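You operate a simulated robot arm through the tools that you are given. There is no shell and no other tool. Be economical: measure what you need, move in short steps, check, and stop when the job is done.

You run a simulated two-armed robot. Do the job below in one go: nothing can be reset, and whatever is moved stays where it is left.

TASK
Fit the control unit with a new green relay from the parts drawer marked Relays and switch on.
Fine: shut the drawer again; the unit's green lamp lights.
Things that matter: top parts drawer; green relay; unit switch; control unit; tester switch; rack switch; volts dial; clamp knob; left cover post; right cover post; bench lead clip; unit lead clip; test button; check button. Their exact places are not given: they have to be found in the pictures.

It is judged by the outcome, as a careful person would: the job done as asked, and still so three seconds after it is handed in. It fails if anything else is knocked over, pushed out of place, dropped, spilled or broken.

THE ROBOT
Two 6-joint arms with two-finger parallel grippers on one trunk, on a base that drives. Base frame: it is fixed to the floor where the robot stands at the start and does not move with it; the origin is under the middle of the robot, x ahead of it, y to its left, z up. Units: m, degrees, N and s.
The left shoulder is at the start at [0.07, 0.166, 1.43], the right one opposite. Places, roughly: top parts drawer [0.7, 0, 1.1]; unit switch [-2.1, 0.6, 0.3]; control unit [-2.2, 0.7, 0.2]; tester switch [0.3, -0.8, 0.9]; rack switch [0.3, 0, 0.9]; volts dial [0.3, -0.6, 0.9]; clamp knob [0.4, -0.4, 0.9]; left cover post [-2.2, 0.5, 0.4]; right cover post [-2.2, 0.5, 0.4]; bench lead clip [0.4, -1.1, 0.9]; unit lead clip [-2.2, 0.6, 0.4]; test button [0.3, -0.7, 0.9]; check button [0.3, -0.2, 0.9]; white sensor [0.25, -1.25, 0.75]; blue sensor [0.25, -1.25, 0.75]; orange sensor [0.25, -1.5, 0.75]. Payload 3.91 kg a hand.
The TCP of each hand is the grasp point between the finger pads, 0.03 m short of the fingertips. In the tool frame z runs along the fingers and y along their closing line. Largest opening 0.11 m; finger width 0.02, thickness 0.01; the body of the gripper, 0.048 by 0.112 m, starts 0.055 m behind the TCP.
Orientation is that of the tool frame in the base frame, as [roll, pitch, yaw] about the fixed x, y, z axes, in that order (R = Rz(yaw) Ry(pitch) Rx(roll)). With the fingers straight down and closing along the base's y, the tool's x points along the base's -x, its y along +y and its z along -z.

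THE INTERFACE
- The arms move only by the tool arm_command. It takes "left_moves", "right_moves" or both (then of equal length, played together; a hand with none holds still); each is a list of rows, each an object (a shift or turn left out is 0, a gripper value left out holds the last) with "linear": the shift along the tool's x, y, z in units of 300 mm (1.0 is 300 mm), a list of three; "delta_rot": the turn, a rotation vector about the tool's x, y, z in units of 120 degrees (1.0 is 120 degrees), a list of three; "gripper": the gripper command, from -1 (fully open) to 1 (shut), values between in proportion. In form: [{"linear": [dx, dy, dz], "delta_rot": [ax, ay, az], "gripper": gripper}, ...]. A call has 1 to 20 rows; each row is the pose to reach, as a shift and turn from the pose commanded when the call began, along the tool's axes at that moment. A call with a number of a shift or a turn outside -1 to 1 is refused whole. Rows are played at 5 a second. More than 0.05 m and 8.6 degrees between two rows, or a gripper value outside its range, and nothing of the call is played. A pose out of reach is approached as far as the arm can. The call stops where the force on the tool passes 40 N (or 10 N more than at its start, if that is more) or the arm is blocked; 0.2 s more then pass. Each finger travels about 0.108 m/s and halts on what it meets, pressing with about 43 N; the grip force reading is that of the motor and also rises with nothing between the fingers. The clock runs only during rows and for 0.2 s after the last one: add rows that repeat a pose to give the fingers time. The reply holds the time, the measured pose of the TCP, the force on the tool along the base axes, the opening and the grip force, in the units named above and with some noise.
- Cameras (640 x 400 px; columns grow to the right, rows downward): "scene" is now at [0.1211, -0.0206, 1.6346]; the picture's right is [-0.30, -0.95, 0.00], its down [-0.75, 0.24, -0.62] and it looks along [0.59, -0.19, -0.79] (base axes); focal length 255 px, centre (320, 200). "left" rides on the left gripper at [0.077, -0.007, -0.114] in its tool frame; the picture's right is [0.09, 1.00, 0.00], its down [-0.80, 0.07, -0.59] and it looks along [-0.59, 0.05, 0.80] (tool axes); focal length 270 px, centre (320, 200). "right" rides on the right gripper at [0.077, 0.007, -0.114] in its tool frame; the picture's right is [-0.09, 1.00, 0.00], its down [-0.80, -0.07, -0.59] and it looks along [-0.59, -0.05, 0.80] (tool axes); focal length 270 px, centre (320, 200).
- capture(camera): a new picture of that camera. It takes no simulated time.
- slide_trunk(by): slides the trunk up (or, below 0, down) by that many m; the arms and the scene camera ride with it, the base frame stays. It gives what a move gives, with no picture.
- drive_base(legs): drives the robot by 1 to 6 legs, each [ahead, left, turn to the left] in m, m and degrees, along the robot's own axes; the way and the turn of a leg run together, so that a leg with both is an arc; at most 1.5 m and 180 degrees a leg. The arms and the cameras ride along, it lands a little off, and it stops where it bumps. It gives what a move gives.
- head_to(pan, tilt): turns the head with the scene camera to pan (to the left, within 86 degrees either way) and tilt (down, from -29 to 69), counted from straight ahead of the robot. It gives what a move gives.
- probe_pixels(camera, pixels): for up to 12 pixels [column, row] of the newest picture of that camera ("zoom" is the newest enlarged one), the place [x, y, z] in the base frame of the surface seen there, good to about 0.002 m. It takes no simulated time.
- inspect(camera, box): a new picture of the part [left, top, right, bottom] of that camera's present view, enlarged. It takes no simulated time.
- sign_off(): hands the job in; it is judged then, once.

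Go step by step. Measure first, check grasps and placings, and put right what went wrong. The budget is 80 turns and 58 pictures, counting those below and the enlarged ones. Unless the task says otherwise, let go and move clear before handing in, and close with one line.

The tools are called as name(argument=value, ...) on one line, values as JSON. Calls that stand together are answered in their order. arm_command: Moves the arms, as the interface text tells. Its arguments: {"type":"object","properties":{"left_moves":{"type":"array"},"right_moves":{"type":"array"}},"required":[]} The other tools are called the same way: slide_trunk (by) slides the trunk up or down; drive_base (legs) drives the base; head_to (pan, tilt) turns the head that bears the scene camera; capture (camera) takes a picture; probe_pixels (camera, pixels) gives the place of the surface under pixels of a picture; inspect (camera, box) takes an enlarged picture of a part of a camera's view; sign_off () hands the job in.

At the start:

```text
clock: 0.0
left_tcp_pos: [0.6242, 0.1941, 0.9996]
left_tool_rot: [179.9, 0.2, 180.0]
left_wrist_force: [-0.1, 0.2, -0.7]
left_opening: 0.1101
left_grasp_force: 0.1
right_tcp_pos: [0.5609, -0.1875, 0.9993]
right_tool_rot: [180.0, 0.0, -180.0]
right_wrist_force: [-0.5, -1.5, -0.2]
right_opening: 0.1098
right_grasp_force: 0.0
trunk travel left (down, up): [-0.925, 0.015]
robot x, y, heading: [0.0008, -0.0012, 0.1]
head pan, tilt: [-17.5, 51.7]
```

scene: 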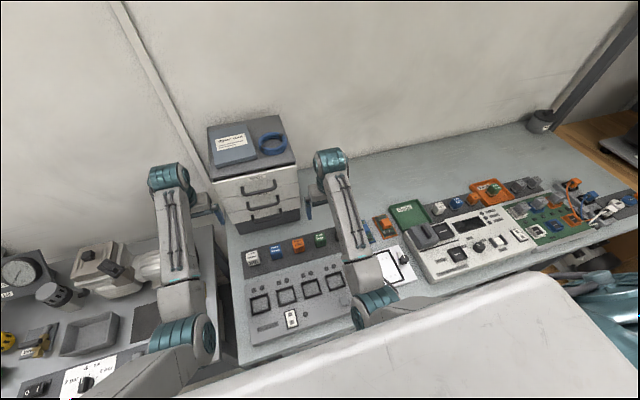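
right: 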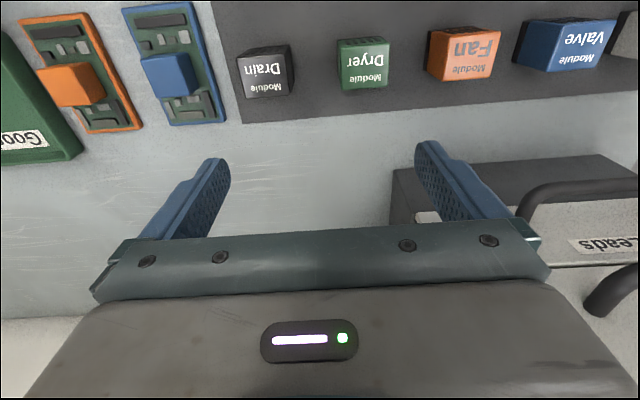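
left: 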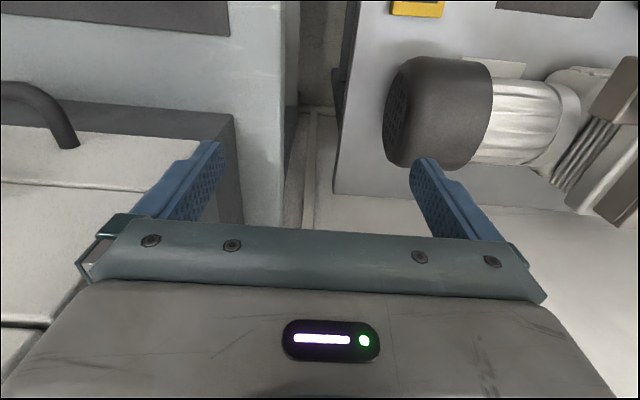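

The cabinet with three drawers stands at about (255,180) in the scene picture; its labels are unreadable at this size. I'll enlarge it.

inspect(camera="scene", box=[190, 100, 350, 250])

probe_pixels(camera="scene", pixels=[[263, 185], [263, 200], [266, 213], [213, 180], [297, 165], [235, 190], [210, 130], [280, 115], [240, 235], [300, 220]])

```text
2.67 times, centred on (270, 175) of scene
```

zoom: 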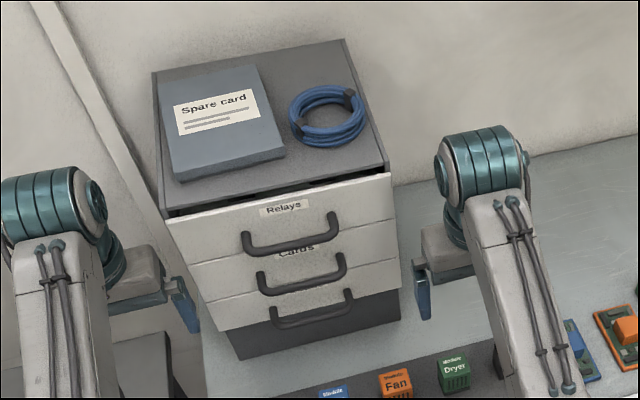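

```text
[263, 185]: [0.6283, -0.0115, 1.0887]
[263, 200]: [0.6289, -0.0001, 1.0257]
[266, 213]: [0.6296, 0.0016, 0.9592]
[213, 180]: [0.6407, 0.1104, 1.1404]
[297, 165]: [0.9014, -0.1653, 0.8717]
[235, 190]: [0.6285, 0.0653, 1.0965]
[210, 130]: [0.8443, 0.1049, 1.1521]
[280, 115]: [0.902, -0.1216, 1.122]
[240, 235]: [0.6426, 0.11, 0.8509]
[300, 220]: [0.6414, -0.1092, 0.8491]
```

The top drawer is marked "Relays", with its handle at zoom (290,240). I'll probe the handle and the drawer front closely.

probe_pixels(camera="zoom", pixels=[[246, 243], [290, 247], [335, 231], [247, 234], [338, 218], [290, 239], [290, 225], [180, 222], [388, 178], [190, 262], [395, 225], [290, 265]])

inspect(camera="scene", box=[360, 150, 640, 325])

```text
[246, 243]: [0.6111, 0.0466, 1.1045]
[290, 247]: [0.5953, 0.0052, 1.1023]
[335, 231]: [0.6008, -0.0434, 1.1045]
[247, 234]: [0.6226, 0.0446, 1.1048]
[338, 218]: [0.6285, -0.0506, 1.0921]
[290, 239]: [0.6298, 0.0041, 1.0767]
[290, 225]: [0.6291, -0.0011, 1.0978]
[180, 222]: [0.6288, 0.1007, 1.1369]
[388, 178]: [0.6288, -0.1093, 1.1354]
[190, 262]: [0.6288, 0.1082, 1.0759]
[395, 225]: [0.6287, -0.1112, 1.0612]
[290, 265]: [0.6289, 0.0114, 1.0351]
```

```text
2.29 times, centred on (500, 238) of scene
```

zoom: 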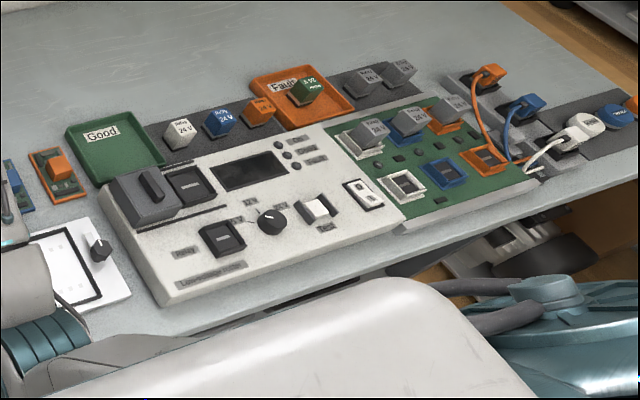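

The handle is a bar at x≈0.60, y ±0.047, z≈1.104, standing about 25 mm off the drawer front (x=0.629). I'll turn the right hand to point forward with its fingers closing vertically, in front of the handle.

arm_command(right_moves=[{"linear": [0.0167, 0.039, -0.0219], "delta_rot": [0.036, -0.036, -0.036], "gripper": 0.1}, {"linear": [0.0334, 0.078, -0.0438], "delta_rot": [0.072, -0.072, -0.072]}, {"linear": [0.05, 0.117, -0.0656], "delta_rot": [0.108, -0.108, -0.108]}, {"linear": [0.0667, 0.156, -0.0875], "delta_rot": [0.144, -0.144, -0.144]}, {"linear": [0.0834, 0.195, -0.109], "delta_rot": [0.18, -0.18, -0.18]}, {"linear": [0.1, 0.234, -0.131], "delta_rot": [0.216, -0.216, -0.216]}, {"linear": [0.117, 0.273, -0.153], "delta_rot": [0.2525, -0.2525, -0.2525]}, {"linear": [0.133, 0.3125, -0.175], "delta_rot": [0.2886, -0.2886, -0.2886]}, {"linear": [0.15, 0.3515, -0.197], "delta_rot": [0.3247, -0.3247, -0.3247]}, {"linear": [0.167, 0.39, -0.219], "delta_rot": [0.3608, -0.3608, -0.3608]}, {"linear": [0.1836, 0.43, -0.241], "delta_rot": [0.3969, -0.3969, -0.3969]}, {"linear": [0.2, 0.469, -0.2625], "delta_rot": [0.433, -0.433, -0.433]}, {"linear": [0.217, 0.508, -0.284], "delta_rot": [0.469, -0.469, -0.469]}, {"linear": [0.234, 0.547, -0.306], "delta_rot": [0.505, -0.505, -0.505]}, {"linear": [0.25, 0.586, -0.328], "delta_rot": [0.541, -0.541, -0.541]}, {"linear": [0.267, 0.625, -0.35], "delta_rot": [0.5774, -0.5774, -0.5774]}, {"linear": [0.267, 0.625, -0.35], "delta_rot": [0.5774, -0.5774, -0.5774]}])

capture(camera="scene")

```text
clock: 1.0
left_tcp_pos: [0.6237, 0.1933, 1.0007]
left_tool_rot: [-179.9, 0.1, 180.0]
left_wrist_force: [0.4, 0.8, 0.0]
left_opening: 0.1102
left_grasp_force: 0.1
right_tcp_pos: [0.5541, -0.2319, 1.0216]
right_tool_rot: [-152.9, 11.0, -162.0]
right_wrist_force: [0.5, 0.5, 0.1]
right_opening: 0.0494
right_grasp_force: 0.1
right hand out of reach, approached as far as the arm can: row 4
trunk travel left (down, up): [-0.925, 0.015]
robot x, y, heading: [0.0022, -0.0012, -0.4]
head pan, tilt: [-17.5, 51.7]
stopped in row 4 (right hand): the arm was blocked; the commanded pose is now the measured one
```

```text
52 pictures are left
```

scene: 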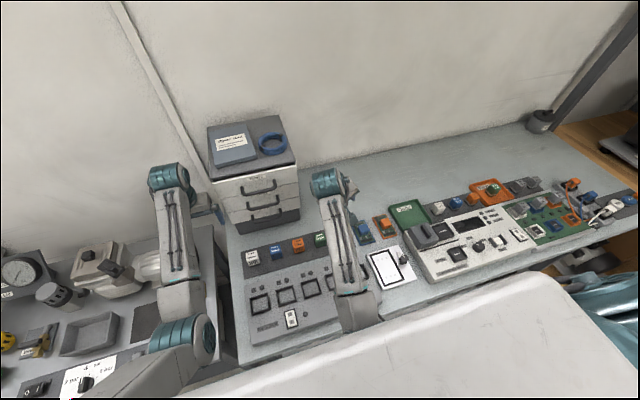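

The arm was blocked part way: rolling the hand that way meets a limit. I'll bring the tool back to vertical and yaw it the other way, so the fingers close along x from above.

arm_command(right_moves=[{"delta_rot": [-0.0049, 0.0196, 0.0613]}, {"delta_rot": [-0.0098, 0.0393, 0.1227]}, {"delta_rot": [-0.0147, 0.0589, 0.184]}, {"delta_rot": [-0.0196, 0.0786, 0.2453]}, {"delta_rot": [-0.0245, 0.0982, 0.3066]}, {"delta_rot": [-0.0294, 0.1179, 0.368]}, {"delta_rot": [-0.0343, 0.1375, 0.4293]}, {"delta_rot": [-0.0391, 0.1571, 0.4906]}, {"delta_rot": [-0.044, 0.1768, 0.552]}, {"delta_rot": [-0.0489, 0.1964, 0.6133]}, {"delta_rot": [-0.0538, 0.2161, 0.6746]}, {"delta_rot": [-0.0587, 0.2357, 0.7359]}, {"delta_rot": [-0.0636, 0.2554, 0.7973]}, {"delta_rot": [-0.0685, 0.275, 0.8586]}, {"delta_rot": [-0.0685, 0.275, 0.8586]}])

```text
clock: 4.2
left_tcp_pos: [0.6239, 0.1942, 0.9995]
left_tool_rot: [-180.0, 0.0, -180.0]
left_wrist_force: [0.4, -0.1, 0.6]
left_opening: 0.1099
left_grasp_force: 0.0
right_tcp_pos: [0.5645, -0.2297, 0.9972]
right_tool_rot: [-179.9, -0.4, 89.6]
right_wrist_force: [-0.2, 0.9, 0.1]
right_opening: 0.0495
right_grasp_force: 0.1
right hand out of reach, approached as far as the arm can: row 9, 10, 11, 12, 13, 14, 15
trunk travel left (down, up): [-0.925, 0.015]
robot x, y, heading: [0.0008, -0.0022, -0.3]
head pan, tilt: [-17.5, 51.7]
```

The hand is now vertical with its fingers closing along x, but height is limited at this reach. I'll pull it back first, then pitch it forward to horizontal near the robot, where it has more reach.

arm_command(right_moves=[{"linear": [0, -0.1, 0]}, {"linear": [0, -0.2, 0]}, {"linear": [0, -0.3, 0]}, {"linear": [0, -0.4, 0]}, {"linear": [0.05, -0.38, -0.03], "delta_rot": [-0.0682, 0, 0]}, {"linear": [0.1, -0.36, -0.06], "delta_rot": [-0.1364, 0, 0]}, {"linear": [0.15, -0.35, -0.1], "delta_rot": [-0.2045, 0, 0]}, {"linear": [0.2, -0.33, -0.13], "delta_rot": [-0.2727, 0, 0]}, {"linear": [0.25, -0.31, -0.16], "delta_rot": [-0.341, 0, 0]}, {"linear": [0.3, -0.29, -0.19], "delta_rot": [-0.409, 0, 0]}, {"linear": [0.35, -0.28, -0.23], "delta_rot": [-0.4773, 0, 0]}, {"linear": [0.4, -0.26, -0.26], "delta_rot": [-0.5455, 0, 0]}, {"linear": [0.45, -0.24, -0.29], "delta_rot": [-0.6136, 0, 0]}, {"linear": [0.5, -0.23, -0.32], "delta_rot": [-0.682, 0, 0]}, {"linear": [0.55, -0.21, -0.357], "delta_rot": [-0.75, 0, 0]}, {"linear": [0.55, -0.21, -0.357], "delta_rot": [-0.75, 0, 0]}])

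capture(camera="scene")

```text
clock: 6.2
left_tcp_pos: [0.624, 0.192, 1.0008]
left_tool_rot: [-180.0, 0.1, 179.9]
left_wrist_force: [-0.7, 0.4, 0.3]
left_opening: 0.1098
left_grasp_force: 0.1
right_tcp_pos: [0.4796, -0.2097, 1.0458]
right_tool_rot: [137.0, 8.7, 91.2]
right_wrist_force: [0.4, 0.4, 1.0]
right_opening: 0.0495
right_grasp_force: 0.1
right hand out of reach, approached as far as the arm can: row 1, 2, 3, 4, 10
trunk travel left (down, up): [-0.925, 0.015]
robot x, y, heading: [-0.002, -0.0031, -0.0]
head pan, tilt: [-17.5, 51.7]
stopped in row 10 (right hand): the arm was blocked; the commanded pose is now the measured one
```

```text
51 pictures are left
```

scene: 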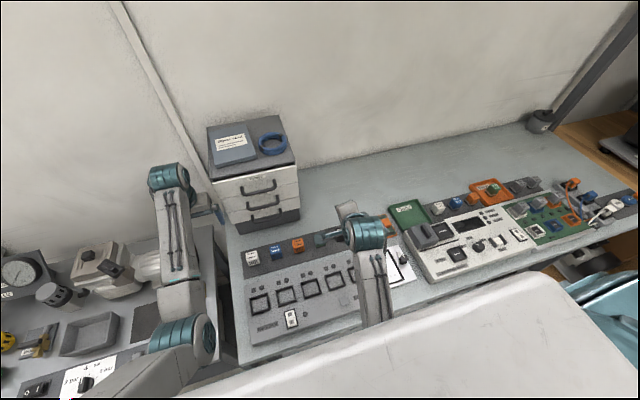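

The arm was blocked at about 45° of tilt. I'll probe the arm links to see how the elbow and wrist lie before trying again.

probe_pixels(camera="scene", pixels=[[200, 340], [185, 300], [172, 215], [168, 178], [150, 380], [365, 232], [377, 300], [383, 320], [330, 238], [345, 212], [250, 362], [430, 282]])

capture(camera="right")

```text
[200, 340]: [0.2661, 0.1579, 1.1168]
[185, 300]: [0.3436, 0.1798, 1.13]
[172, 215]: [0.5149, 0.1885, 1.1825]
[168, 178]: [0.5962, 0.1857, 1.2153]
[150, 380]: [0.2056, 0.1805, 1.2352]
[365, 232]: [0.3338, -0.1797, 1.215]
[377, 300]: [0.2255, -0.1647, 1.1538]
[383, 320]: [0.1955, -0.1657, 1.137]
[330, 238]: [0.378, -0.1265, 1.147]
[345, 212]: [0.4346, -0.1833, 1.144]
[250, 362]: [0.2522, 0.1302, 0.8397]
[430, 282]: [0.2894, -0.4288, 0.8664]
```

```text
50 pictures are left
```

right: 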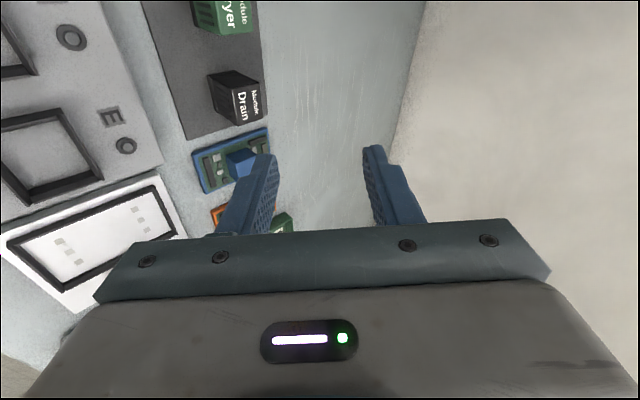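

The elbow points down (about [0.2, 0.17, 1.1]) and the links are about 0.37 m each, so a forward-pointing hand suits this arm; it was folded too tightly at x=0.48. I'll move out first, then finish the turn to horizontal.

arm_command(right_moves=[{"linear": [-0.002, 0.07, 0.065]}, {"linear": [-0.004, 0.14, 0.13]}, {"linear": [-0.006, 0.207, 0.194]}, {"linear": [-0.006, 0.233, 0.174], "delta_rot": [-0.0653, 0.0033, 0.0128]}, {"linear": [-0.005, 0.26, 0.154], "delta_rot": [-0.1307, 0.0067, 0.0257]}, {"linear": [-0.005, 0.286, 0.134], "delta_rot": [-0.196, 0.01, 0.0385]}, {"linear": [-0.004, 0.312, 0.113], "delta_rot": [-0.2613, 0.0133, 0.0513]}, {"linear": [-0.004, 0.339, 0.093], "delta_rot": [-0.3267, 0.0167, 0.0642]}, {"linear": [-0.003, 0.365, 0.073], "delta_rot": [-0.392, 0.02, 0.077]}, {"linear": [-0.003, 0.365, 0.073], "delta_rot": [-0.392, 0.02, 0.077]}])

```text
clock: 8.4
left_tcp_pos: [0.6241, 0.1933, 1.0001]
left_tool_rot: [179.9, 0.1, 179.9]
left_wrist_force: [-0.3, 0.3, -0.8]
left_opening: 0.1099
left_grasp_force: 0.1
right_tcp_pos: [0.5758, -0.1982, 1.1048]
right_tool_rot: [89.6, -0.5, 89.6]
right_wrist_force: [1.5, -0.5, 0.6]
right_opening: 0.0496
right_grasp_force: 0.0
trunk travel left (down, up): [-0.925, 0.015]
robot x, y, heading: [0.0005, 0.0004, 0.2]
head pan, tilt: [-17.5, 51.7]
```

The hand is horizontal now. I'll back off a little, slide over to y=0, then look through the right camera.

arm_command(right_moves=[{"linear": [0, 0, -0.12]}, {"linear": [0.15, -0.015, -0.12]}, {"linear": [0.3, -0.015, -0.12]}, {"linear": [0.45, -0.015, -0.12]}, {"linear": [0.6, -0.015, -0.12]}, {"linear": [0.66, -0.015, -0.12]}, {"linear": [0.66, -0.015, -0.12]}])

capture(camera="right")

inspect(camera="scene", box=[190, 100, 350, 250])

```text
clock: 9.3
left_tcp_pos: [0.6254, 0.1907, 1.0]
left_tool_rot: [179.9, 0.0, 180.0]
left_wrist_force: [-0.4, 0.2, 0.4]
left_opening: 0.1096
left_grasp_force: 0.1
right_tcp_pos: [0.5425, -0.1677, 1.0842]
right_tool_rot: [89.3, 8.3, 92.1]
right_wrist_force: [0.1, -0.3, -0.8]
right_opening: 0.0492
right_grasp_force: 0.1
right hand out of reach, approached as far as the arm can: row 3, 4
trunk travel left (down, up): [-0.925, 0.015]
robot x, y, heading: [0.0014, 0.0033, -0.2]
head pan, tilt: [-17.5, 51.7]
stopped in row 4 (right hand): the arm was blocked; the commanded pose is now the measured one
```

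```text
49 pictures are left
```

right: 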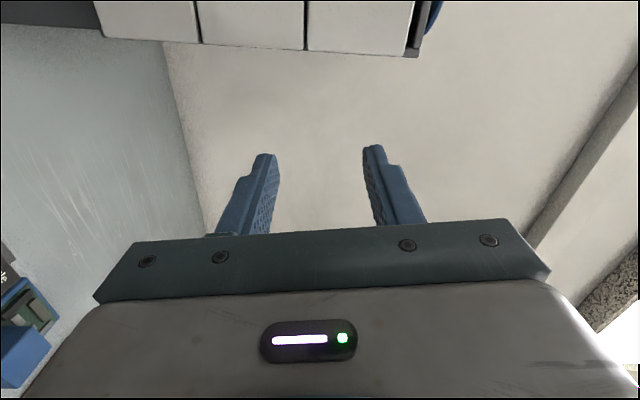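

```text
2.67 times, centred on (270, 175) of scene
```

zoom: 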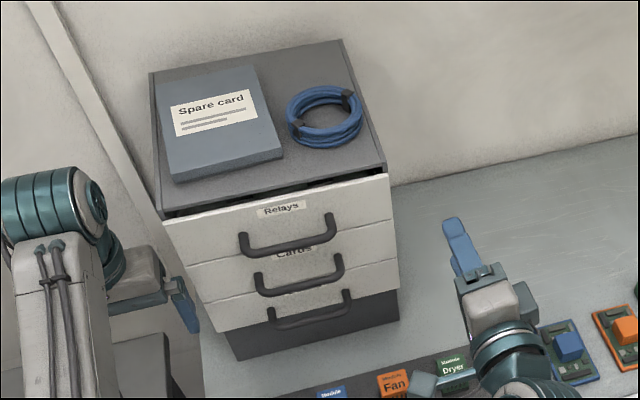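

Moving inward across the body blocks the right arm; it works best straight ahead of its own shoulder. I'll shift the base left instead, after checking how tall the things near the left hand are.

capture(camera="scene")

probe_pixels(camera="scene", pixels=[[95, 255], [145, 265], [20, 265], [50, 290], [90, 320], [110, 250], [125, 270], [40, 340], [195, 250], [215, 330]])

```text
47 pictures are left
```

scene: 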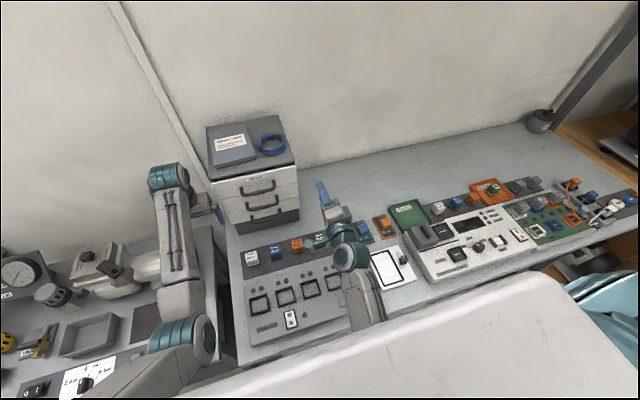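

```text
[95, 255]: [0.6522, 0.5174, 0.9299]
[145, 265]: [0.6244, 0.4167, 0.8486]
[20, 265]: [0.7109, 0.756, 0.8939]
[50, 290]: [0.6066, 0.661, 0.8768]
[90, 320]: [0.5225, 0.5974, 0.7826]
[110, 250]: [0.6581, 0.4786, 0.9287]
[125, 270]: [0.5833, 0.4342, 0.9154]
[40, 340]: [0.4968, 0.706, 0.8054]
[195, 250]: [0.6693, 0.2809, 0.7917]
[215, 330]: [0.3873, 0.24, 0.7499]
```

Everything on the left stands below z=0.93, so the left hand (fingertips at 0.97) clears it. I'll straighten the right hand, back off, then drive left.

arm_command(right_moves=[{"linear": [-0.03, 0.025, 0.005], "delta_rot": [0.003, -0.009, 0.035]}, {"linear": [-0.06, 0.055, 0.01], "delta_rot": [0.006, -0.0175, 0.069]}, {"linear": [-0.06, 0.055, 0.01], "delta_rot": [0.006, -0.0175, 0.069]}])

drive_base(legs=[[-0.04, 0, 0], [0, 0.185, 0]])

capture(camera="scene")

```text
clock: 10.1
left_tcp_pos: [0.6237, 0.1923, 1.0007]
left_tool_rot: [-180.0, 0.0, 180.0]
left_wrist_force: [0.1, -0.8, 0.9]
left_opening: 0.11
left_grasp_force: 0.0
right_tcp_pos: [0.5442, -0.1807, 1.1036]
right_tool_rot: [89.8, 0.0, 89.9]
right_wrist_force: [-0.6, -0.2, 0.6]
right_opening: 0.0495
right_grasp_force: 0.0
trunk travel left (down, up): [-0.925, 0.015]
robot x, y, heading: [0.0006, -0.002, 0.0]
head pan, tilt: [-17.5, 51.7]
```

```text
clock: 12.1
left_tcp_pos: [0.5828, 0.3834, 0.9998]
left_tool_rot: [179.8, 0.1, -179.8]
left_wrist_force: [-0.5, 0.3, -0.2]
left_opening: 0.1102
left_grasp_force: 0.1
right_tcp_pos: [0.5047, 0.0089, 1.1037]
right_tool_rot: [89.8, -0.1, 90.2]
right_wrist_force: [-0.5, -0.4, -0.1]
right_opening: 0.0492
right_grasp_force: 0.1
trunk travel left (down, up): [-0.925, 0.015]
robot x, y, heading: [-0.0395, 0.1881, 0.0]
head pan, tilt: [-17.5, 51.7]
```

```text
46 pictures are left
```

scene: 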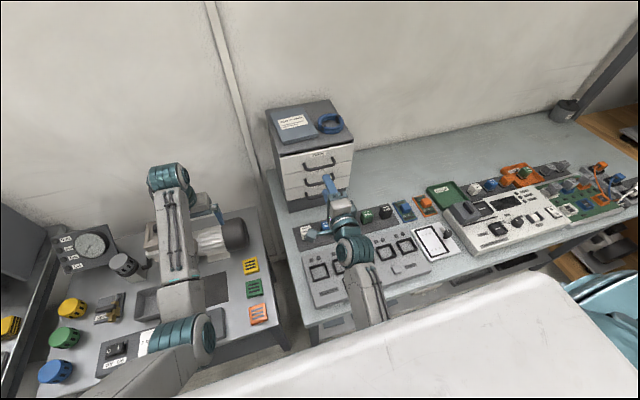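

The hand sits in front of the top handle. I'll go forward over the bar and close on it.

arm_command(right_moves=[{"linear": [-0.02, 0, 0.1]}, {"linear": [-0.02, 0, 0.2]}, {"linear": [-0.02, 0, 0.275]}, {"linear": [-0.02, 0, 0.275]}, {"linear": [-0.02, 0, 0.275], "gripper": 1}, {"linear": [-0.02, 0, 0.275], "gripper": 1}, {"linear": [-0.02, 0, 0.275], "gripper": 1}])

inspect(camera="scene", box=[250, 90, 410, 240])

```text
clock: 13.7
left_tcp_pos: [0.5847, 0.3822, 0.9999]
left_tool_rot: [179.7, 0.0, -179.8]
left_wrist_force: [-1.2, -0.6, 3.2]
left_opening: 0.11
left_grasp_force: 0.1
right_tcp_pos: [0.5883, 0.0018, 1.1006]
right_tool_rot: [90.3, 0.0, 90.2]
right_wrist_force: [-5.9, 0.4, -19.4]
right_opening: 0.0095
right_grasp_force: 44.6
trunk travel left (down, up): [-0.925, 0.015]
robot x, y, heading: [-0.0385, 0.1866, 0.1]
head pan, tilt: [-17.5, 51.7]
```

```text
2.67 times, centred on (330, 165) of scene
```

zoom: 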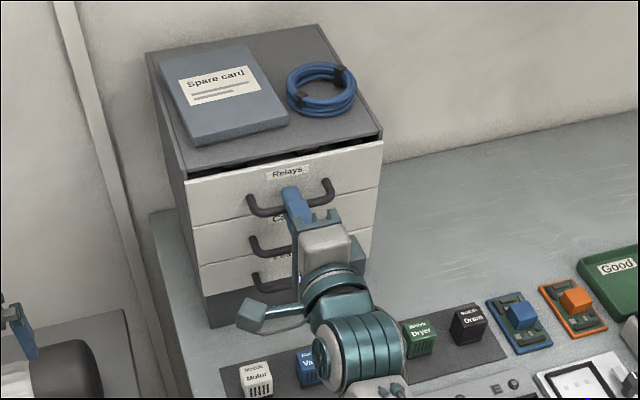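

The bar is gripped (opening 9.5 mm). I'll pull the drawer by driving back 0.13 m.

drive_base(legs=[[-0.13, 0, 0]])

capture(camera="scene")

```text
clock: 15.0
left_tcp_pos: [0.4584, 0.3834, 0.9972]
left_tool_rot: [179.9, -0.2, -179.8]
left_wrist_force: [-0.4, -0.9, -0.3]
left_opening: 0.1099
left_grasp_force: 0.0
right_tcp_pos: [0.4646, 0.002, 1.1021]
right_tool_rot: [90.0, 0.0, 90.1]
right_wrist_force: [1.7, 1.3, -23.3]
right_opening: 0.0091
right_grasp_force: 44.7
trunk travel left (down, up): [-0.925, 0.015]
robot x, y, heading: [-0.1724, 0.1889, 0.2]
head pan, tilt: [-17.5, 51.7]
```

```text
44 pictures are left
```

scene: 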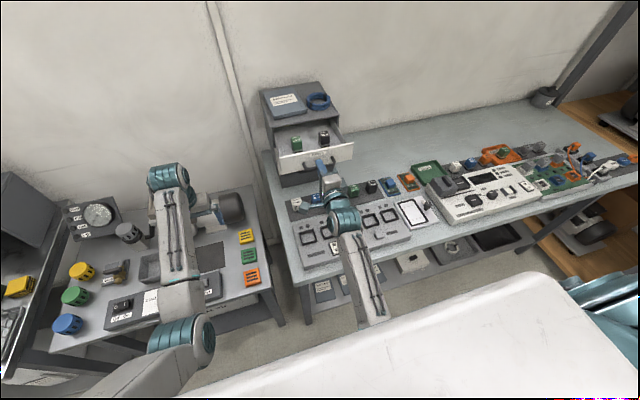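

The drawer came out 0.12 m; a green relay at (297,143) and a black one at (323,138) are visible. I'll look closer.

inspect(camera="scene", box=[255, 75, 375, 185])

probe_pixels(camera="scene", pixels=[[297, 138], [297, 145], [323, 134], [310, 146], [283, 158], [350, 147], [316, 158], [278, 132], [335, 124]])

```text
3.64 times, centred on (315, 130) of scene
```

zoom: 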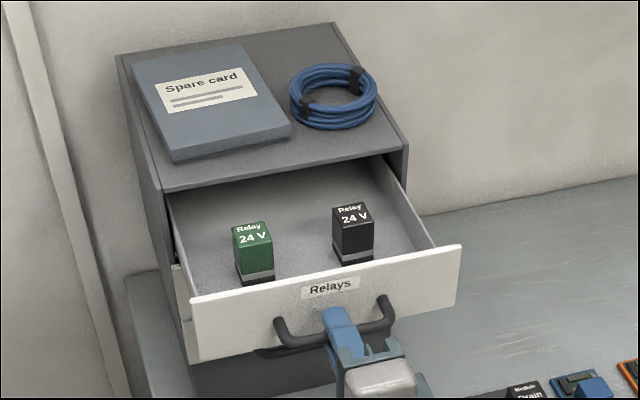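

```text
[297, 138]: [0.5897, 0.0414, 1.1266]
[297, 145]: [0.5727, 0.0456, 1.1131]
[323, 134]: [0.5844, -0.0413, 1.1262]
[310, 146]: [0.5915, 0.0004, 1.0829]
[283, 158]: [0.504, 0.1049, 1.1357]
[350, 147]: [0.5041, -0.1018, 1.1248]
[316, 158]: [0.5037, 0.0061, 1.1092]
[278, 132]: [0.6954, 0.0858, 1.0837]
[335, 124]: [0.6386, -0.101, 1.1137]
```

The green relay stands at about [0.586, 0.042], top z≈1.127. I'll let go of the handle, back off, and drive right so the left hand lines up with the relay. I also refine the relay's place.

probe_pixels(camera="zoom", pixels=[[236, 236], [264, 227], [236, 226], [266, 222], [272, 239], [240, 265], [254, 285], [275, 275], [250, 224], [254, 240], [340, 235], [320, 260]])

arm_command(right_moves=[{"gripper": 0.1}, {"gripper": 0.1}, {"gripper": 0.1}, {"gripper": 0.1}])

drive_base(legs=[[-0.08, 0, 0], [0, -0.335, 0]])

```text
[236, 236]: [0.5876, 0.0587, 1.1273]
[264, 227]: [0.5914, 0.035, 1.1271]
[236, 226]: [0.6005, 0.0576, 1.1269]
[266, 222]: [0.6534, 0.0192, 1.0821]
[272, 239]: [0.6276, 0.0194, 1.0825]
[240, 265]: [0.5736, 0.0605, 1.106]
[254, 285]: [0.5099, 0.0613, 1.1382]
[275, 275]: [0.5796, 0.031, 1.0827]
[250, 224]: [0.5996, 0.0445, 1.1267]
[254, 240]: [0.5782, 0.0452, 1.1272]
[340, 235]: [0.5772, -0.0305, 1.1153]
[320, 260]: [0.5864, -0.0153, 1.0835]
```

```text
clock: 16.0
left_tcp_pos: [0.4547, 0.3829, 0.9994]
left_tool_rot: [179.8, 0.0, -179.7]
left_wrist_force: [0.2, -0.9, -0.3]
left_opening: 0.1102
left_grasp_force: 0.1
right_tcp_pos: [0.4598, 0.0031, 1.1041]
right_tool_rot: [89.9, 0.0, 90.1]
right_wrist_force: [0.3, 0.0, 0.1]
right_opening: 0.0494
right_grasp_force: 0.0
trunk travel left (down, up): [-0.925, 0.015]
robot x, y, heading: [-0.1688, 0.1859, -0.1]
head pan, tilt: [-17.5, 51.7]
```

```text
clock: 18.9
left_tcp_pos: [0.3746, 0.0465, 1.0004]
left_tool_rot: [179.9, 0.0, -179.9]
left_wrist_force: [-0.3, -0.1, -0.4]
left_opening: 0.1101
left_grasp_force: 0.1
right_tcp_pos: [0.3793, -0.3349, 1.1046]
right_tool_rot: [89.9, 0.2, 90.0]
right_wrist_force: [-0.5, 0.7, -0.1]
right_opening: 0.0494
right_grasp_force: 0.1
trunk travel left (down, up): [-0.925, 0.015]
robot x, y, heading: [-0.2479, -0.1519, 0.0]
head pan, tilt: [-17.5, 51.7]
```

The relay's centre is about [0.588, 0.046], 29 mm wide. I'll pitch the left hand 40° forward and lift it, ready to come in over the drawer front.

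arm_command(left_moves=[{"linear": [0.02, 0, -0.02], "delta_rot": [0, -0.0667, 0], "gripper": -0.1}, {"linear": [0.04, 0, -0.04], "delta_rot": [0, -0.1333, 0]}, {"linear": [0.06, 0, -0.06], "delta_rot": [0, -0.2, 0]}, {"linear": [0.08, 0, -0.09], "delta_rot": [0, -0.2667, 0]}, {"linear": [0.1, 0, -0.12], "delta_rot": [0, -0.3333, 0]}, {"linear": [0.13, 0, -0.22], "delta_rot": [0, -0.3333, 0]}, {"linear": [0.16, 0, -0.32], "delta_rot": [0, -0.3333, 0]}, {"linear": [0.19, 0, -0.42], "delta_rot": [0, -0.3333, 0]}, {"linear": [0.22, 0, -0.52], "delta_rot": [0, -0.3333, 0]}, {"linear": [0.242, 0, -0.607], "delta_rot": [0, -0.3333, 0]}, {"linear": [0.242, 0, -0.607], "delta_rot": [0, -0.3333, 0]}])

```text
clock: 21.3
left_tcp_pos: [0.3018, 0.0446, 1.1826]
left_tool_rot: [179.7, 40.0, 179.9]
left_wrist_force: [-0.6, 0.3, 0.5]
left_opening: 0.0605
left_grasp_force: 0.1
right_tcp_pos: [0.3785, -0.3365, 1.1032]
right_tool_rot: [89.9, -0.1, 90.0]
right_wrist_force: [0.0, -1.0, -0.5]
right_opening: 0.0496
right_grasp_force: 0.1
trunk travel left (down, up): [-0.925, 0.015]
robot x, y, heading: [-0.2476, -0.1556, -0.1]
head pan, tilt: [-17.5, 51.7]
```

The left hand is tilted 40° as planned. I'll drive forward 0.228 m to bring it above the drawer.

drive_base(legs=[[0.228, 0.001, 0]])

capture(camera="left")

```text
clock: 23.0
left_tcp_pos: [0.5287, 0.0451, 1.1824]
left_tool_rot: [179.7, 40.2, -180.0]
left_wrist_force: [0.1, 0.0, 0.3]
left_opening: 0.0605
left_grasp_force: 0.0
right_tcp_pos: [0.6048, -0.3351, 1.1047]
right_tool_rot: [89.8, 0.0, 90.0]
right_wrist_force: [0.2, 0.4, 0.0]
right_opening: 0.0494
right_grasp_force: 0.0
trunk travel left (down, up): [-0.925, 0.015]
robot x, y, heading: [-0.0247, -0.1466, 0.1]
head pan, tilt: [-17.5, 51.7]
```

```text
42 pictures are left
```

left: 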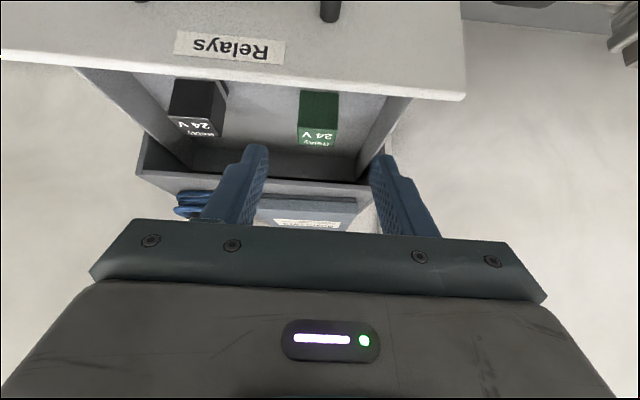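

The fingers straddle the green relay's column at (318,120). I'll go down along the tool axis and grip.

arm_command(left_moves=[{"linear": [0, 0.003, 0.09]}, {"linear": [0, 0.003, 0.18]}, {"linear": [0, 0.003, 0.26]}, {"linear": [0, 0.003, 0.26]}, {"linear": [0, 0.003, 0.26], "gripper": 1}, {"linear": [0, 0.003, 0.26], "gripper": 1}, {"linear": [0, 0.003, 0.26], "gripper": 1}])

capture(camera="left")

```text
clock: 24.6
left_tcp_pos: [0.5808, 0.0449, 1.1226]
left_tool_rot: [179.7, 40.0, 179.9]
left_wrist_force: [-0.1, -0.7, 0.0]
left_opening: 0.0289
left_grasp_force: 43.2
right_tcp_pos: [0.6074, -0.3348, 1.104]
right_tool_rot: [89.9, 0.0, 90.0]
right_wrist_force: [0.3, -0.3, -1.0]
right_opening: 0.0494
right_grasp_force: 0.1
trunk travel left (down, up): [-0.925, 0.015]
robot x, y, heading: [-0.019, -0.152, -0.0]
head pan, tilt: [-17.5, 51.7]
```

```text
41 pictures are left
```

left: 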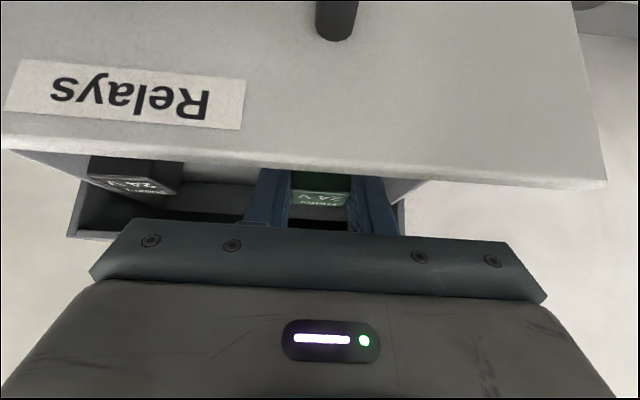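

The relay is gripped (28.9 mm). I'll lift it straight up 80 mm and check.

arm_command(left_moves=[{"linear": [-0.057, 0, -0.068]}, {"linear": [-0.114, 0, -0.136]}, {"linear": [-0.171, 0, -0.204]}, {"linear": [-0.171, 0, -0.204]}])

capture(camera="left")

```text
clock: 25.6
left_tcp_pos: [0.581, 0.0469, 1.2022]
left_tool_rot: [179.8, 40.0, 180.0]
left_wrist_force: [-0.2, -0.2, -0.5]
left_opening: 0.0287
left_grasp_force: 43.6
right_tcp_pos: [0.6081, -0.3342, 1.1036]
right_tool_rot: [89.9, 0.0, 90.1]
right_wrist_force: [-0.1, 0.1, 0.4]
right_opening: 0.0497
right_grasp_force: 0.1
trunk travel left (down, up): [-0.925, 0.015]
robot x, y, heading: [-0.0194, -0.1461, 0.0]
head pan, tilt: [-17.5, 51.7]
```

```text
40 pictures are left
```

left: 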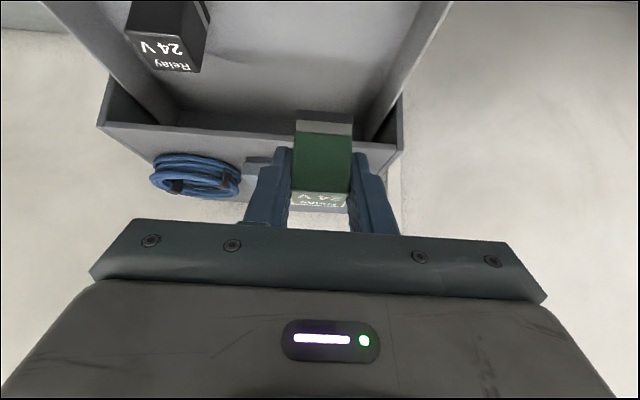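

The relay hangs cleanly from the fingers. Now I'll back out, line the right hand up with the drawer handle again and stop just short of it.

drive_base(legs=[[-0.22, 0, 0], [0, 0.333, 0], [0.07, 0, 0]])

inspect(camera="scene", box=[240, 75, 400, 185])

```text
clock: 29.7
left_tcp_pos: [0.4218, 0.3804, 1.2063]
left_tool_rot: [179.7, 40.4, 179.9]
left_wrist_force: [-0.3, -0.1, -0.7]
left_opening: 0.0288
left_grasp_force: 43.3
right_tcp_pos: [0.4494, -0.001, 1.1075]
right_tool_rot: [89.4, 0.0, 90.0]
right_wrist_force: [-0.2, -0.2, -0.8]
right_opening: 0.0493
right_grasp_force: 0.1
trunk travel left (down, up): [-0.925, 0.015]
robot x, y, heading: [-0.1717, 0.1869, -0.0]
head pan, tilt: [-17.5, 51.7]
```

```text
3.64 times, centred on (320, 130) of scene
```

zoom: 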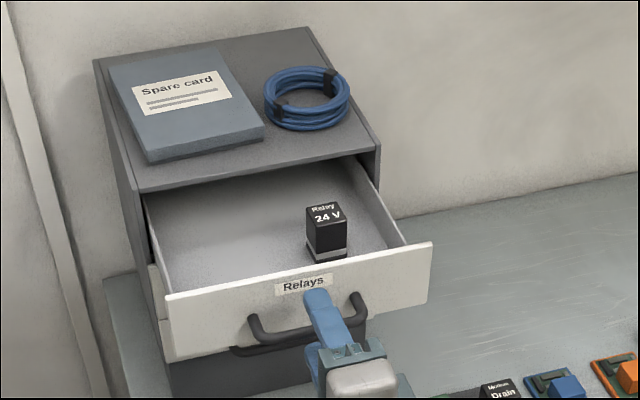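

The open fingers already straddle the bar. I'll advance 13 mm, grip it and push the drawer in by driving forward.

arm_command(right_moves=[{"linear": [0, -0.015, 0.043]}, {"linear": [0, -0.015, 0.043], "gripper": 1}, {"linear": [0, -0.015, 0.043], "gripper": 1}, {"linear": [0, -0.015, 0.043], "gripper": 1}])

drive_base(legs=[[0.12, 0, 0]])

```text
clock: 30.7
left_tcp_pos: [0.4297, 0.3806, 1.2033]
left_tool_rot: [179.8, 40.0, -180.0]
left_wrist_force: [0.1, -0.1, 0.0]
left_opening: 0.0289
left_grasp_force: 42.9
right_tcp_pos: [0.4697, 0.0, 1.1018]
right_tool_rot: [89.6, 0.0, 90.0]
right_wrist_force: [1.7, -1.0, 7.0]
right_opening: 0.0095
right_grasp_force: 45.0
trunk travel left (down, up): [-0.925, 0.015]
robot x, y, heading: [-0.1679, 0.186, -0.2]
head pan, tilt: [-17.5, 51.7]
```

```text
clock: 31.9
left_tcp_pos: [0.5463, 0.3804, 1.2039]
left_tool_rot: [179.7, 40.2, 179.9]
left_wrist_force: [0.1, -0.5, 0.1]
left_opening: 0.0291
left_grasp_force: 43.3
right_tcp_pos: [0.5858, -0.0013, 1.1005]
right_tool_rot: [89.8, 0.1, 90.1]
right_wrist_force: [-0.4, -2.4, 11.8]
right_opening: 0.0095
right_grasp_force: 45.0
trunk travel left (down, up): [-0.925, 0.015]
robot x, y, heading: [-0.0544, 0.1859, -0.0]
head pan, tilt: [-17.5, 51.7]
```

About 10 mm are left to push in. I'll push with the arm until it stops.

arm_command(right_moves=[{"linear": [0, 0, 0.02]}, {"linear": [0, 0, 0.035]}, {"linear": [0, 0, 0.05]}, {"linear": [0, 0, 0.065]}, {"linear": [0, 0, 0.065]}])

inspect(camera="scene", box=[240, 75, 400, 215])

probe_pixels(camera="zoom", pixels=[[200, 195], [360, 165], [200, 230], [360, 210], [210, 265]])

```text
clock: 33.1
left_tcp_pos: [0.5405, 0.3815, 1.2064]
left_tool_rot: [179.7, 40.4, -180.0]
left_wrist_force: [0.4, 0.6, 0.0]
left_opening: 0.029
left_grasp_force: 42.6
right_tcp_pos: [0.5978, -0.0008, 1.1013]
right_tool_rot: [90.0, 0.0, 89.9]
right_wrist_force: [-30.8, 1.2, 6.9]
right_opening: 0.0096
right_grasp_force: 44.8
trunk travel left (down, up): [-0.925, 0.015]
robot x, y, heading: [-0.0544, 0.1864, 0.1]
head pan, tilt: [-17.5, 51.7]
stopped in row 5 (right hand): the force on the tool passed its limit (the readings are from after the stop); the commanded pose is now the measured one
```

```text
2.86 times, centred on (320, 145) of scene
```

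zoom: 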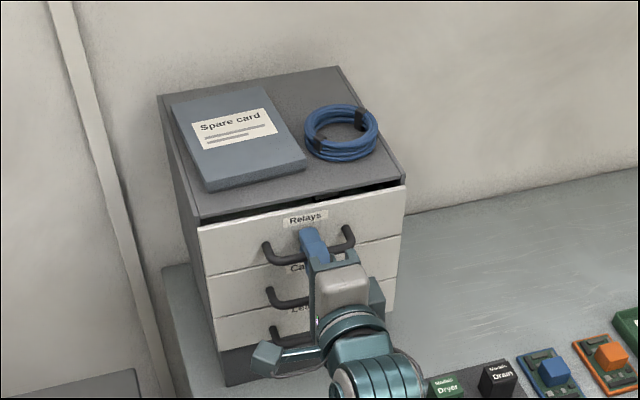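

```text
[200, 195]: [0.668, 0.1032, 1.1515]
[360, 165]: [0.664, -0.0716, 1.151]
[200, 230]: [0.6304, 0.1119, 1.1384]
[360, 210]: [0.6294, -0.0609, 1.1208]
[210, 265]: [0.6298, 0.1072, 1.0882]
```

The drawer is shut (front back at x=0.629). I'll let go, back off and look around to the left for the control unit.

arm_command(right_moves=[{"gripper": 0.1}, {"gripper": 0.1}, {"gripper": 0.1}, {"gripper": 0.1}])

drive_base(legs=[[-0.6, 0, 0]])

head_to(pan=86, tilt=35)

capture(camera="scene")

```text
clock: 33.4
left_tcp_pos: [0.5439, 0.3806, 1.2038]
left_tool_rot: [179.6, 40.3, 179.9]
left_wrist_force: [0.7, 0.8, -0.8]
left_opening: 0.0289
left_grasp_force: 42.8
right_tcp_pos: [0.5996, 0.0001, 1.089]
right_tool_rot: [91.1, 0.0, 90.0]
right_wrist_force: [-21.0, 2.3, -15.6]
right_opening: 0.0418
right_grasp_force: 0.1
trunk travel left (down, up): [-0.925, 0.015]
robot x, y, heading: [-0.053, 0.187, -0.1]
head pan, tilt: [-17.5, 51.7]
stopped in row 1 (right hand): the force on the tool passed its limit (the readings are from after the stop); the commanded pose is now the measured one
```

```text
clock: 36.2
left_tcp_pos: [0.0895, 0.3816, 1.2052]
left_tool_rot: [179.7, 40.4, 179.9]
left_wrist_force: [-0.4, 0.5, -0.3]
left_opening: 0.0291
left_grasp_force: 43.0
right_tcp_pos: [0.1455, 0.0, 1.0961]
right_tool_rot: [90.6, 0.0, 90.0]
right_wrist_force: [-1.0, 0.6, -0.4]
right_opening: 0.0494
right_grasp_force: 0.0
trunk travel left (down, up): [-0.925, 0.015]
robot x, y, heading: [-0.5057, 0.1877, 0.1]
head pan, tilt: [-17.5, 51.7]
stopped in leg 1: the robot was blocked; the commanded pose is now the measured one
```

```text
clock: 38.0
left_tcp_pos: [0.0932, 0.3798, 1.202]
left_tool_rot: [179.7, 40.2, 179.8]
left_wrist_force: [-0.7, 0.2, -1.0]
left_opening: 0.029
left_grasp_force: 42.9
right_tcp_pos: [0.15, -0.0001, 1.0935]
right_tool_rot: [90.7, 0.0, 89.9]
right_wrist_force: [-1.4, 0.1, -0.2]
right_opening: 0.0497
right_grasp_force: 0.1
trunk travel left (down, up): [-0.925, 0.015]
robot x, y, heading: [-0.506, 0.1855, -0.4]
head pan, tilt: [85.9, 35.0]
```

```text
37 pictures are left
```

scene: 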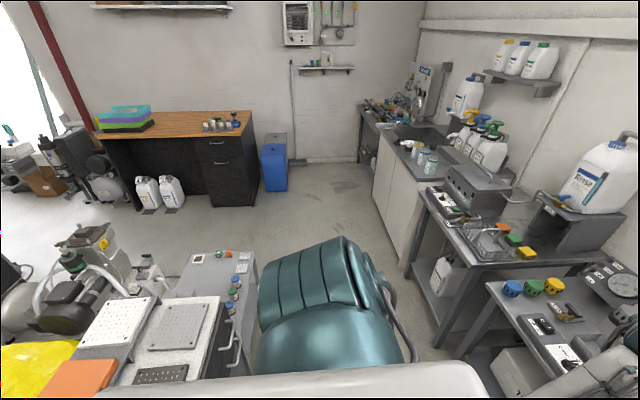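

The base bumped something behind at x≈-0.51 (low bench at the lower left of the picture). I'll probe the layout behind.

probe_pixels(camera="scene", pixels=[[240, 260], [225, 365], [120, 310], [30, 350], [80, 290], [60, 240], [160, 265], [100, 380], [250, 230], [150, 200], [30, 260], [360, 200]])

head_to(pan=86, tilt=65)

capture(camera="scene")

```text
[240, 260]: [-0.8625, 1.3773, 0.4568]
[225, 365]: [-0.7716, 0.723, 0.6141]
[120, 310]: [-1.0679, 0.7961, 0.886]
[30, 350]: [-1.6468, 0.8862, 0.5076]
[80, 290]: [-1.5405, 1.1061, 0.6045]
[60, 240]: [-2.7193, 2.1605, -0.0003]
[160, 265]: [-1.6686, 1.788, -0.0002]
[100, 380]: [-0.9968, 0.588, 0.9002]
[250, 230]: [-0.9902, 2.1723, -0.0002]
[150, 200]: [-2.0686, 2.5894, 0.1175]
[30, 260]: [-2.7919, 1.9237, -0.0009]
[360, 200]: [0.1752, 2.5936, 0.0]
```

```text
clock: 39.0
left_tcp_pos: [0.0936, 0.3812, 1.2029]
left_tool_rot: [179.7, 40.2, 179.8]
left_wrist_force: [-0.6, 0.4, -1.0]
left_opening: 0.0293
left_grasp_force: 42.8
right_tcp_pos: [0.1499, 0.0, 1.0925]
right_tool_rot: [90.7, 0.1, 89.9]
right_wrist_force: [-0.3, 0.0, 0.3]
right_opening: 0.0495
right_grasp_force: 0.0
trunk travel left (down, up): [-0.925, 0.015]
robot x, y, heading: [-0.508, 0.1853, -0.2]
head pan, tilt: [85.9, 65.0]
```

```text
36 pictures are left
```

scene: 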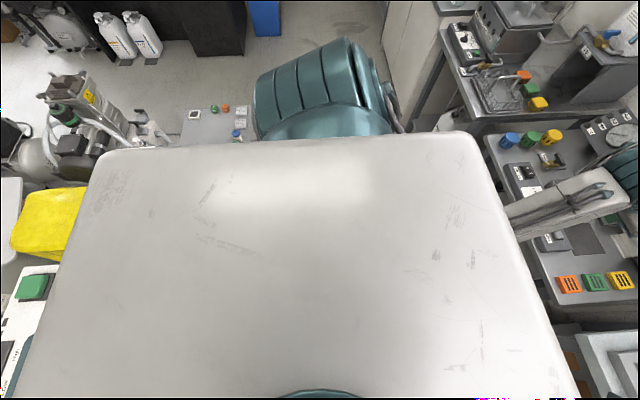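

The robot stands in an aisle between the bench and an island (front face x≈-0.76). I'll look to the right too before choosing a way round.

head_to(pan=-86, tilt=30)

capture(camera="scene")

probe_pixels(camera="scene", pixels=[[400, 380], [500, 350], [600, 380], [450, 300], [520, 280], [600, 300], [350, 250], [450, 200], [560, 220], [620, 200], [250, 250], [200, 330]])

```text
clock: 41.6
left_tcp_pos: [0.0934, 0.3803, 1.2022]
left_tool_rot: [179.7, 40.1, 179.8]
left_wrist_force: [0.4, 0.8, -0.3]
left_opening: 0.0291
left_grasp_force: 42.9
right_tcp_pos: [0.1498, -0.0, 1.0939]
right_tool_rot: [90.7, 0.0, 89.8]
right_wrist_force: [0.2, -0.2, 0.1]
right_opening: 0.0495
right_grasp_force: 0.0
trunk travel left (down, up): [-0.925, 0.015]
robot x, y, heading: [-0.5091, 0.1829, -0.2]
head pan, tilt: [-85.9, 30.0]
```

```text
35 pictures are left
```

scene: 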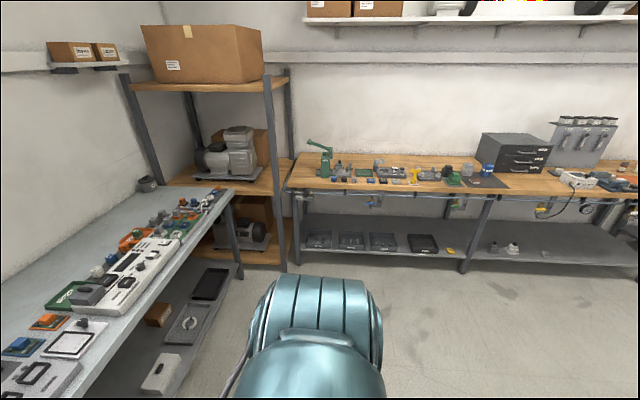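

```text
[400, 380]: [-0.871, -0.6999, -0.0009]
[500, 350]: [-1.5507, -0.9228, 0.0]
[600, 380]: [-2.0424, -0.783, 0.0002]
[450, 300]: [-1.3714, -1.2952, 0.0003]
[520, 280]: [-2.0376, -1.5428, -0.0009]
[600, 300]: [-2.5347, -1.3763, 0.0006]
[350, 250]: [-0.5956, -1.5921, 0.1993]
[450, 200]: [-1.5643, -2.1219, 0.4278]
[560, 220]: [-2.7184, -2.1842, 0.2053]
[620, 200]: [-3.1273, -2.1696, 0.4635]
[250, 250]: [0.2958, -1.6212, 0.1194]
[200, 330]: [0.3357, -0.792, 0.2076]
```

The floor to the right and behind (y≈-0.7 to -1.5, x down to -2.5) is open. I'll drive right, then back, then turn left to face the unit's area.

drive_base(legs=[[0.06, 0, 0], [0, -1.29, 0], [-1.35, 0, 0], [0, 0, 90]])

head_to(pan=20, tilt=35)

capture(camera="scene")

```text
clock: 58.8
left_tcp_pos: [-1.9918, -0.4977, 1.2036]
left_tool_rot: [179.5, 40.0, -90.5]
left_wrist_force: [0.0, -0.3, 0.3]
left_opening: 0.0292
left_grasp_force: 42.7
right_tcp_pos: [-1.6108, -0.4417, 1.0924]
right_tool_rot: [90.7, 0.0, 179.7]
right_wrist_force: [-0.4, 0.4, -0.6]
right_opening: 0.0495
right_grasp_force: 0.0
trunk travel left (down, up): [-0.925, 0.015]
robot x, y, heading: [-1.7993, -1.0997, 89.5]
head pan, tilt: [-85.9, 30.0]
```

```text
clock: 60.7
left_tcp_pos: [-1.9911, -0.4973, 1.2027]
left_tool_rot: [179.7, 40.1, -90.4]
left_wrist_force: [0.7, 0.3, -0.3]
left_opening: 0.0289
left_grasp_force: 43.2
right_tcp_pos: [-1.6111, -0.4438, 1.0927]
right_tool_rot: [90.7, 0.0, 179.7]
right_wrist_force: [0.0, -0.7, -0.3]
right_opening: 0.0496
right_grasp_force: 0.0
trunk travel left (down, up): [-0.925, 0.015]
robot x, y, heading: [-1.8003, -1.1004, 89.7]
head pan, tilt: [20.0, 35.0]
```

```text
34 pictures are left
```

scene: 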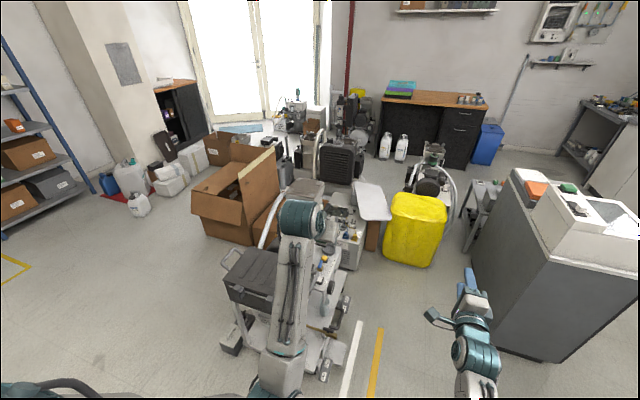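

The machine around (330,260) should be the control unit. I'll enlarge and probe it.

inspect(camera="scene", box=[200, 160, 400, 390])

probe_pixels(camera="scene", pixels=[[330, 262], [350, 250], [322, 285], [260, 270], [300, 215], [375, 200], [325, 360], [230, 340], [345, 305], [410, 230], [240, 220], [425, 160]])

```text
1.74 times, centred on (300, 275) of scene
```

zoom: 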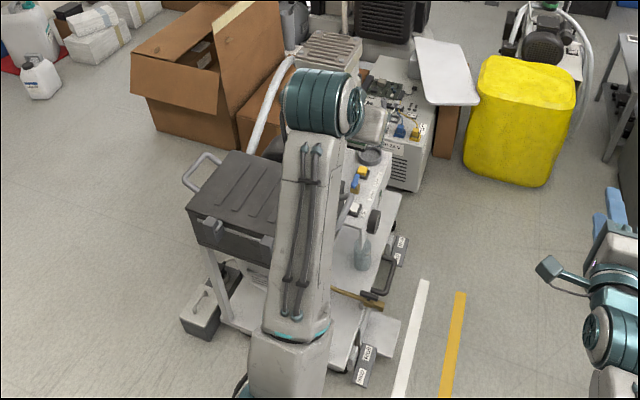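

```text
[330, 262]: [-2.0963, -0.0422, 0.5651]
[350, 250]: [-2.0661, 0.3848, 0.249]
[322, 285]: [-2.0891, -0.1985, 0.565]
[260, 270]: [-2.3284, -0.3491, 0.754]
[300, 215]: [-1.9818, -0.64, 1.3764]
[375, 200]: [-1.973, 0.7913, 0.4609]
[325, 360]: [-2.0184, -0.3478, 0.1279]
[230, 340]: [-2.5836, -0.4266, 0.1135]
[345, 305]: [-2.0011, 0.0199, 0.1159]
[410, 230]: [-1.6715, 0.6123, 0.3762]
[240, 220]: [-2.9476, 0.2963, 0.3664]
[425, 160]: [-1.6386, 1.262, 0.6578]
```

The unit with an open top sits at about x -2.3…-1.98, y 0.35…0.8, behind a trolley, with a yellow box at its right. I'll probe the island's edge and the clear floor to pick a standing place.

probe_pixels(camera="scene", pixels=[[476, 270], [550, 358], [518, 180], [400, 330], [370, 270], [400, 275], [440, 300], [393, 200], [385, 255], [350, 225], [430, 262], [465, 210]])

head_to(pan=0, tilt=40)

inspect(camera="scene", box=[180, 60, 400, 240])

```text
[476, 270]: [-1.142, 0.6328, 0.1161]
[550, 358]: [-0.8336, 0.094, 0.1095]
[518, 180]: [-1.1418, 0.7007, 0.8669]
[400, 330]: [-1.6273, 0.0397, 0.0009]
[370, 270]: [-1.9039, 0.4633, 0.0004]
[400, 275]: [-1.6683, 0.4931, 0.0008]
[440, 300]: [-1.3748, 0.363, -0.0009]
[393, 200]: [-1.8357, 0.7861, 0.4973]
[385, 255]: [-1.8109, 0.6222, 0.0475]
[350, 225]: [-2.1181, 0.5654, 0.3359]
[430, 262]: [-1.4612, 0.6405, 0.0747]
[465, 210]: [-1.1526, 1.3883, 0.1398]
```

```text
clock: 61.5
left_tcp_pos: [-1.9916, -0.4978, 1.2025]
left_tool_rot: [179.7, 40.2, -90.3]
left_wrist_force: [-0.1, -0.4, -0.4]
left_opening: 0.0292
left_grasp_force: 42.7
right_tcp_pos: [-1.611, -0.4417, 1.0932]
right_tool_rot: [90.7, 0.0, 179.7]
right_wrist_force: [-0.1, -0.4, -0.6]
right_opening: 0.0497
right_grasp_force: 0.0
trunk travel left (down, up): [-0.925, 0.015]
robot x, y, heading: [-1.8007, -1.1003, 89.6]
head pan, tilt: [0.0, 40.0]
```

```text
2.22 times, centred on (290, 150) of scene
```

zoom: 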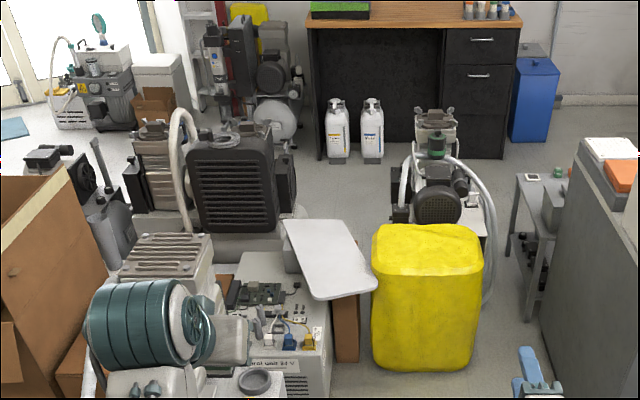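

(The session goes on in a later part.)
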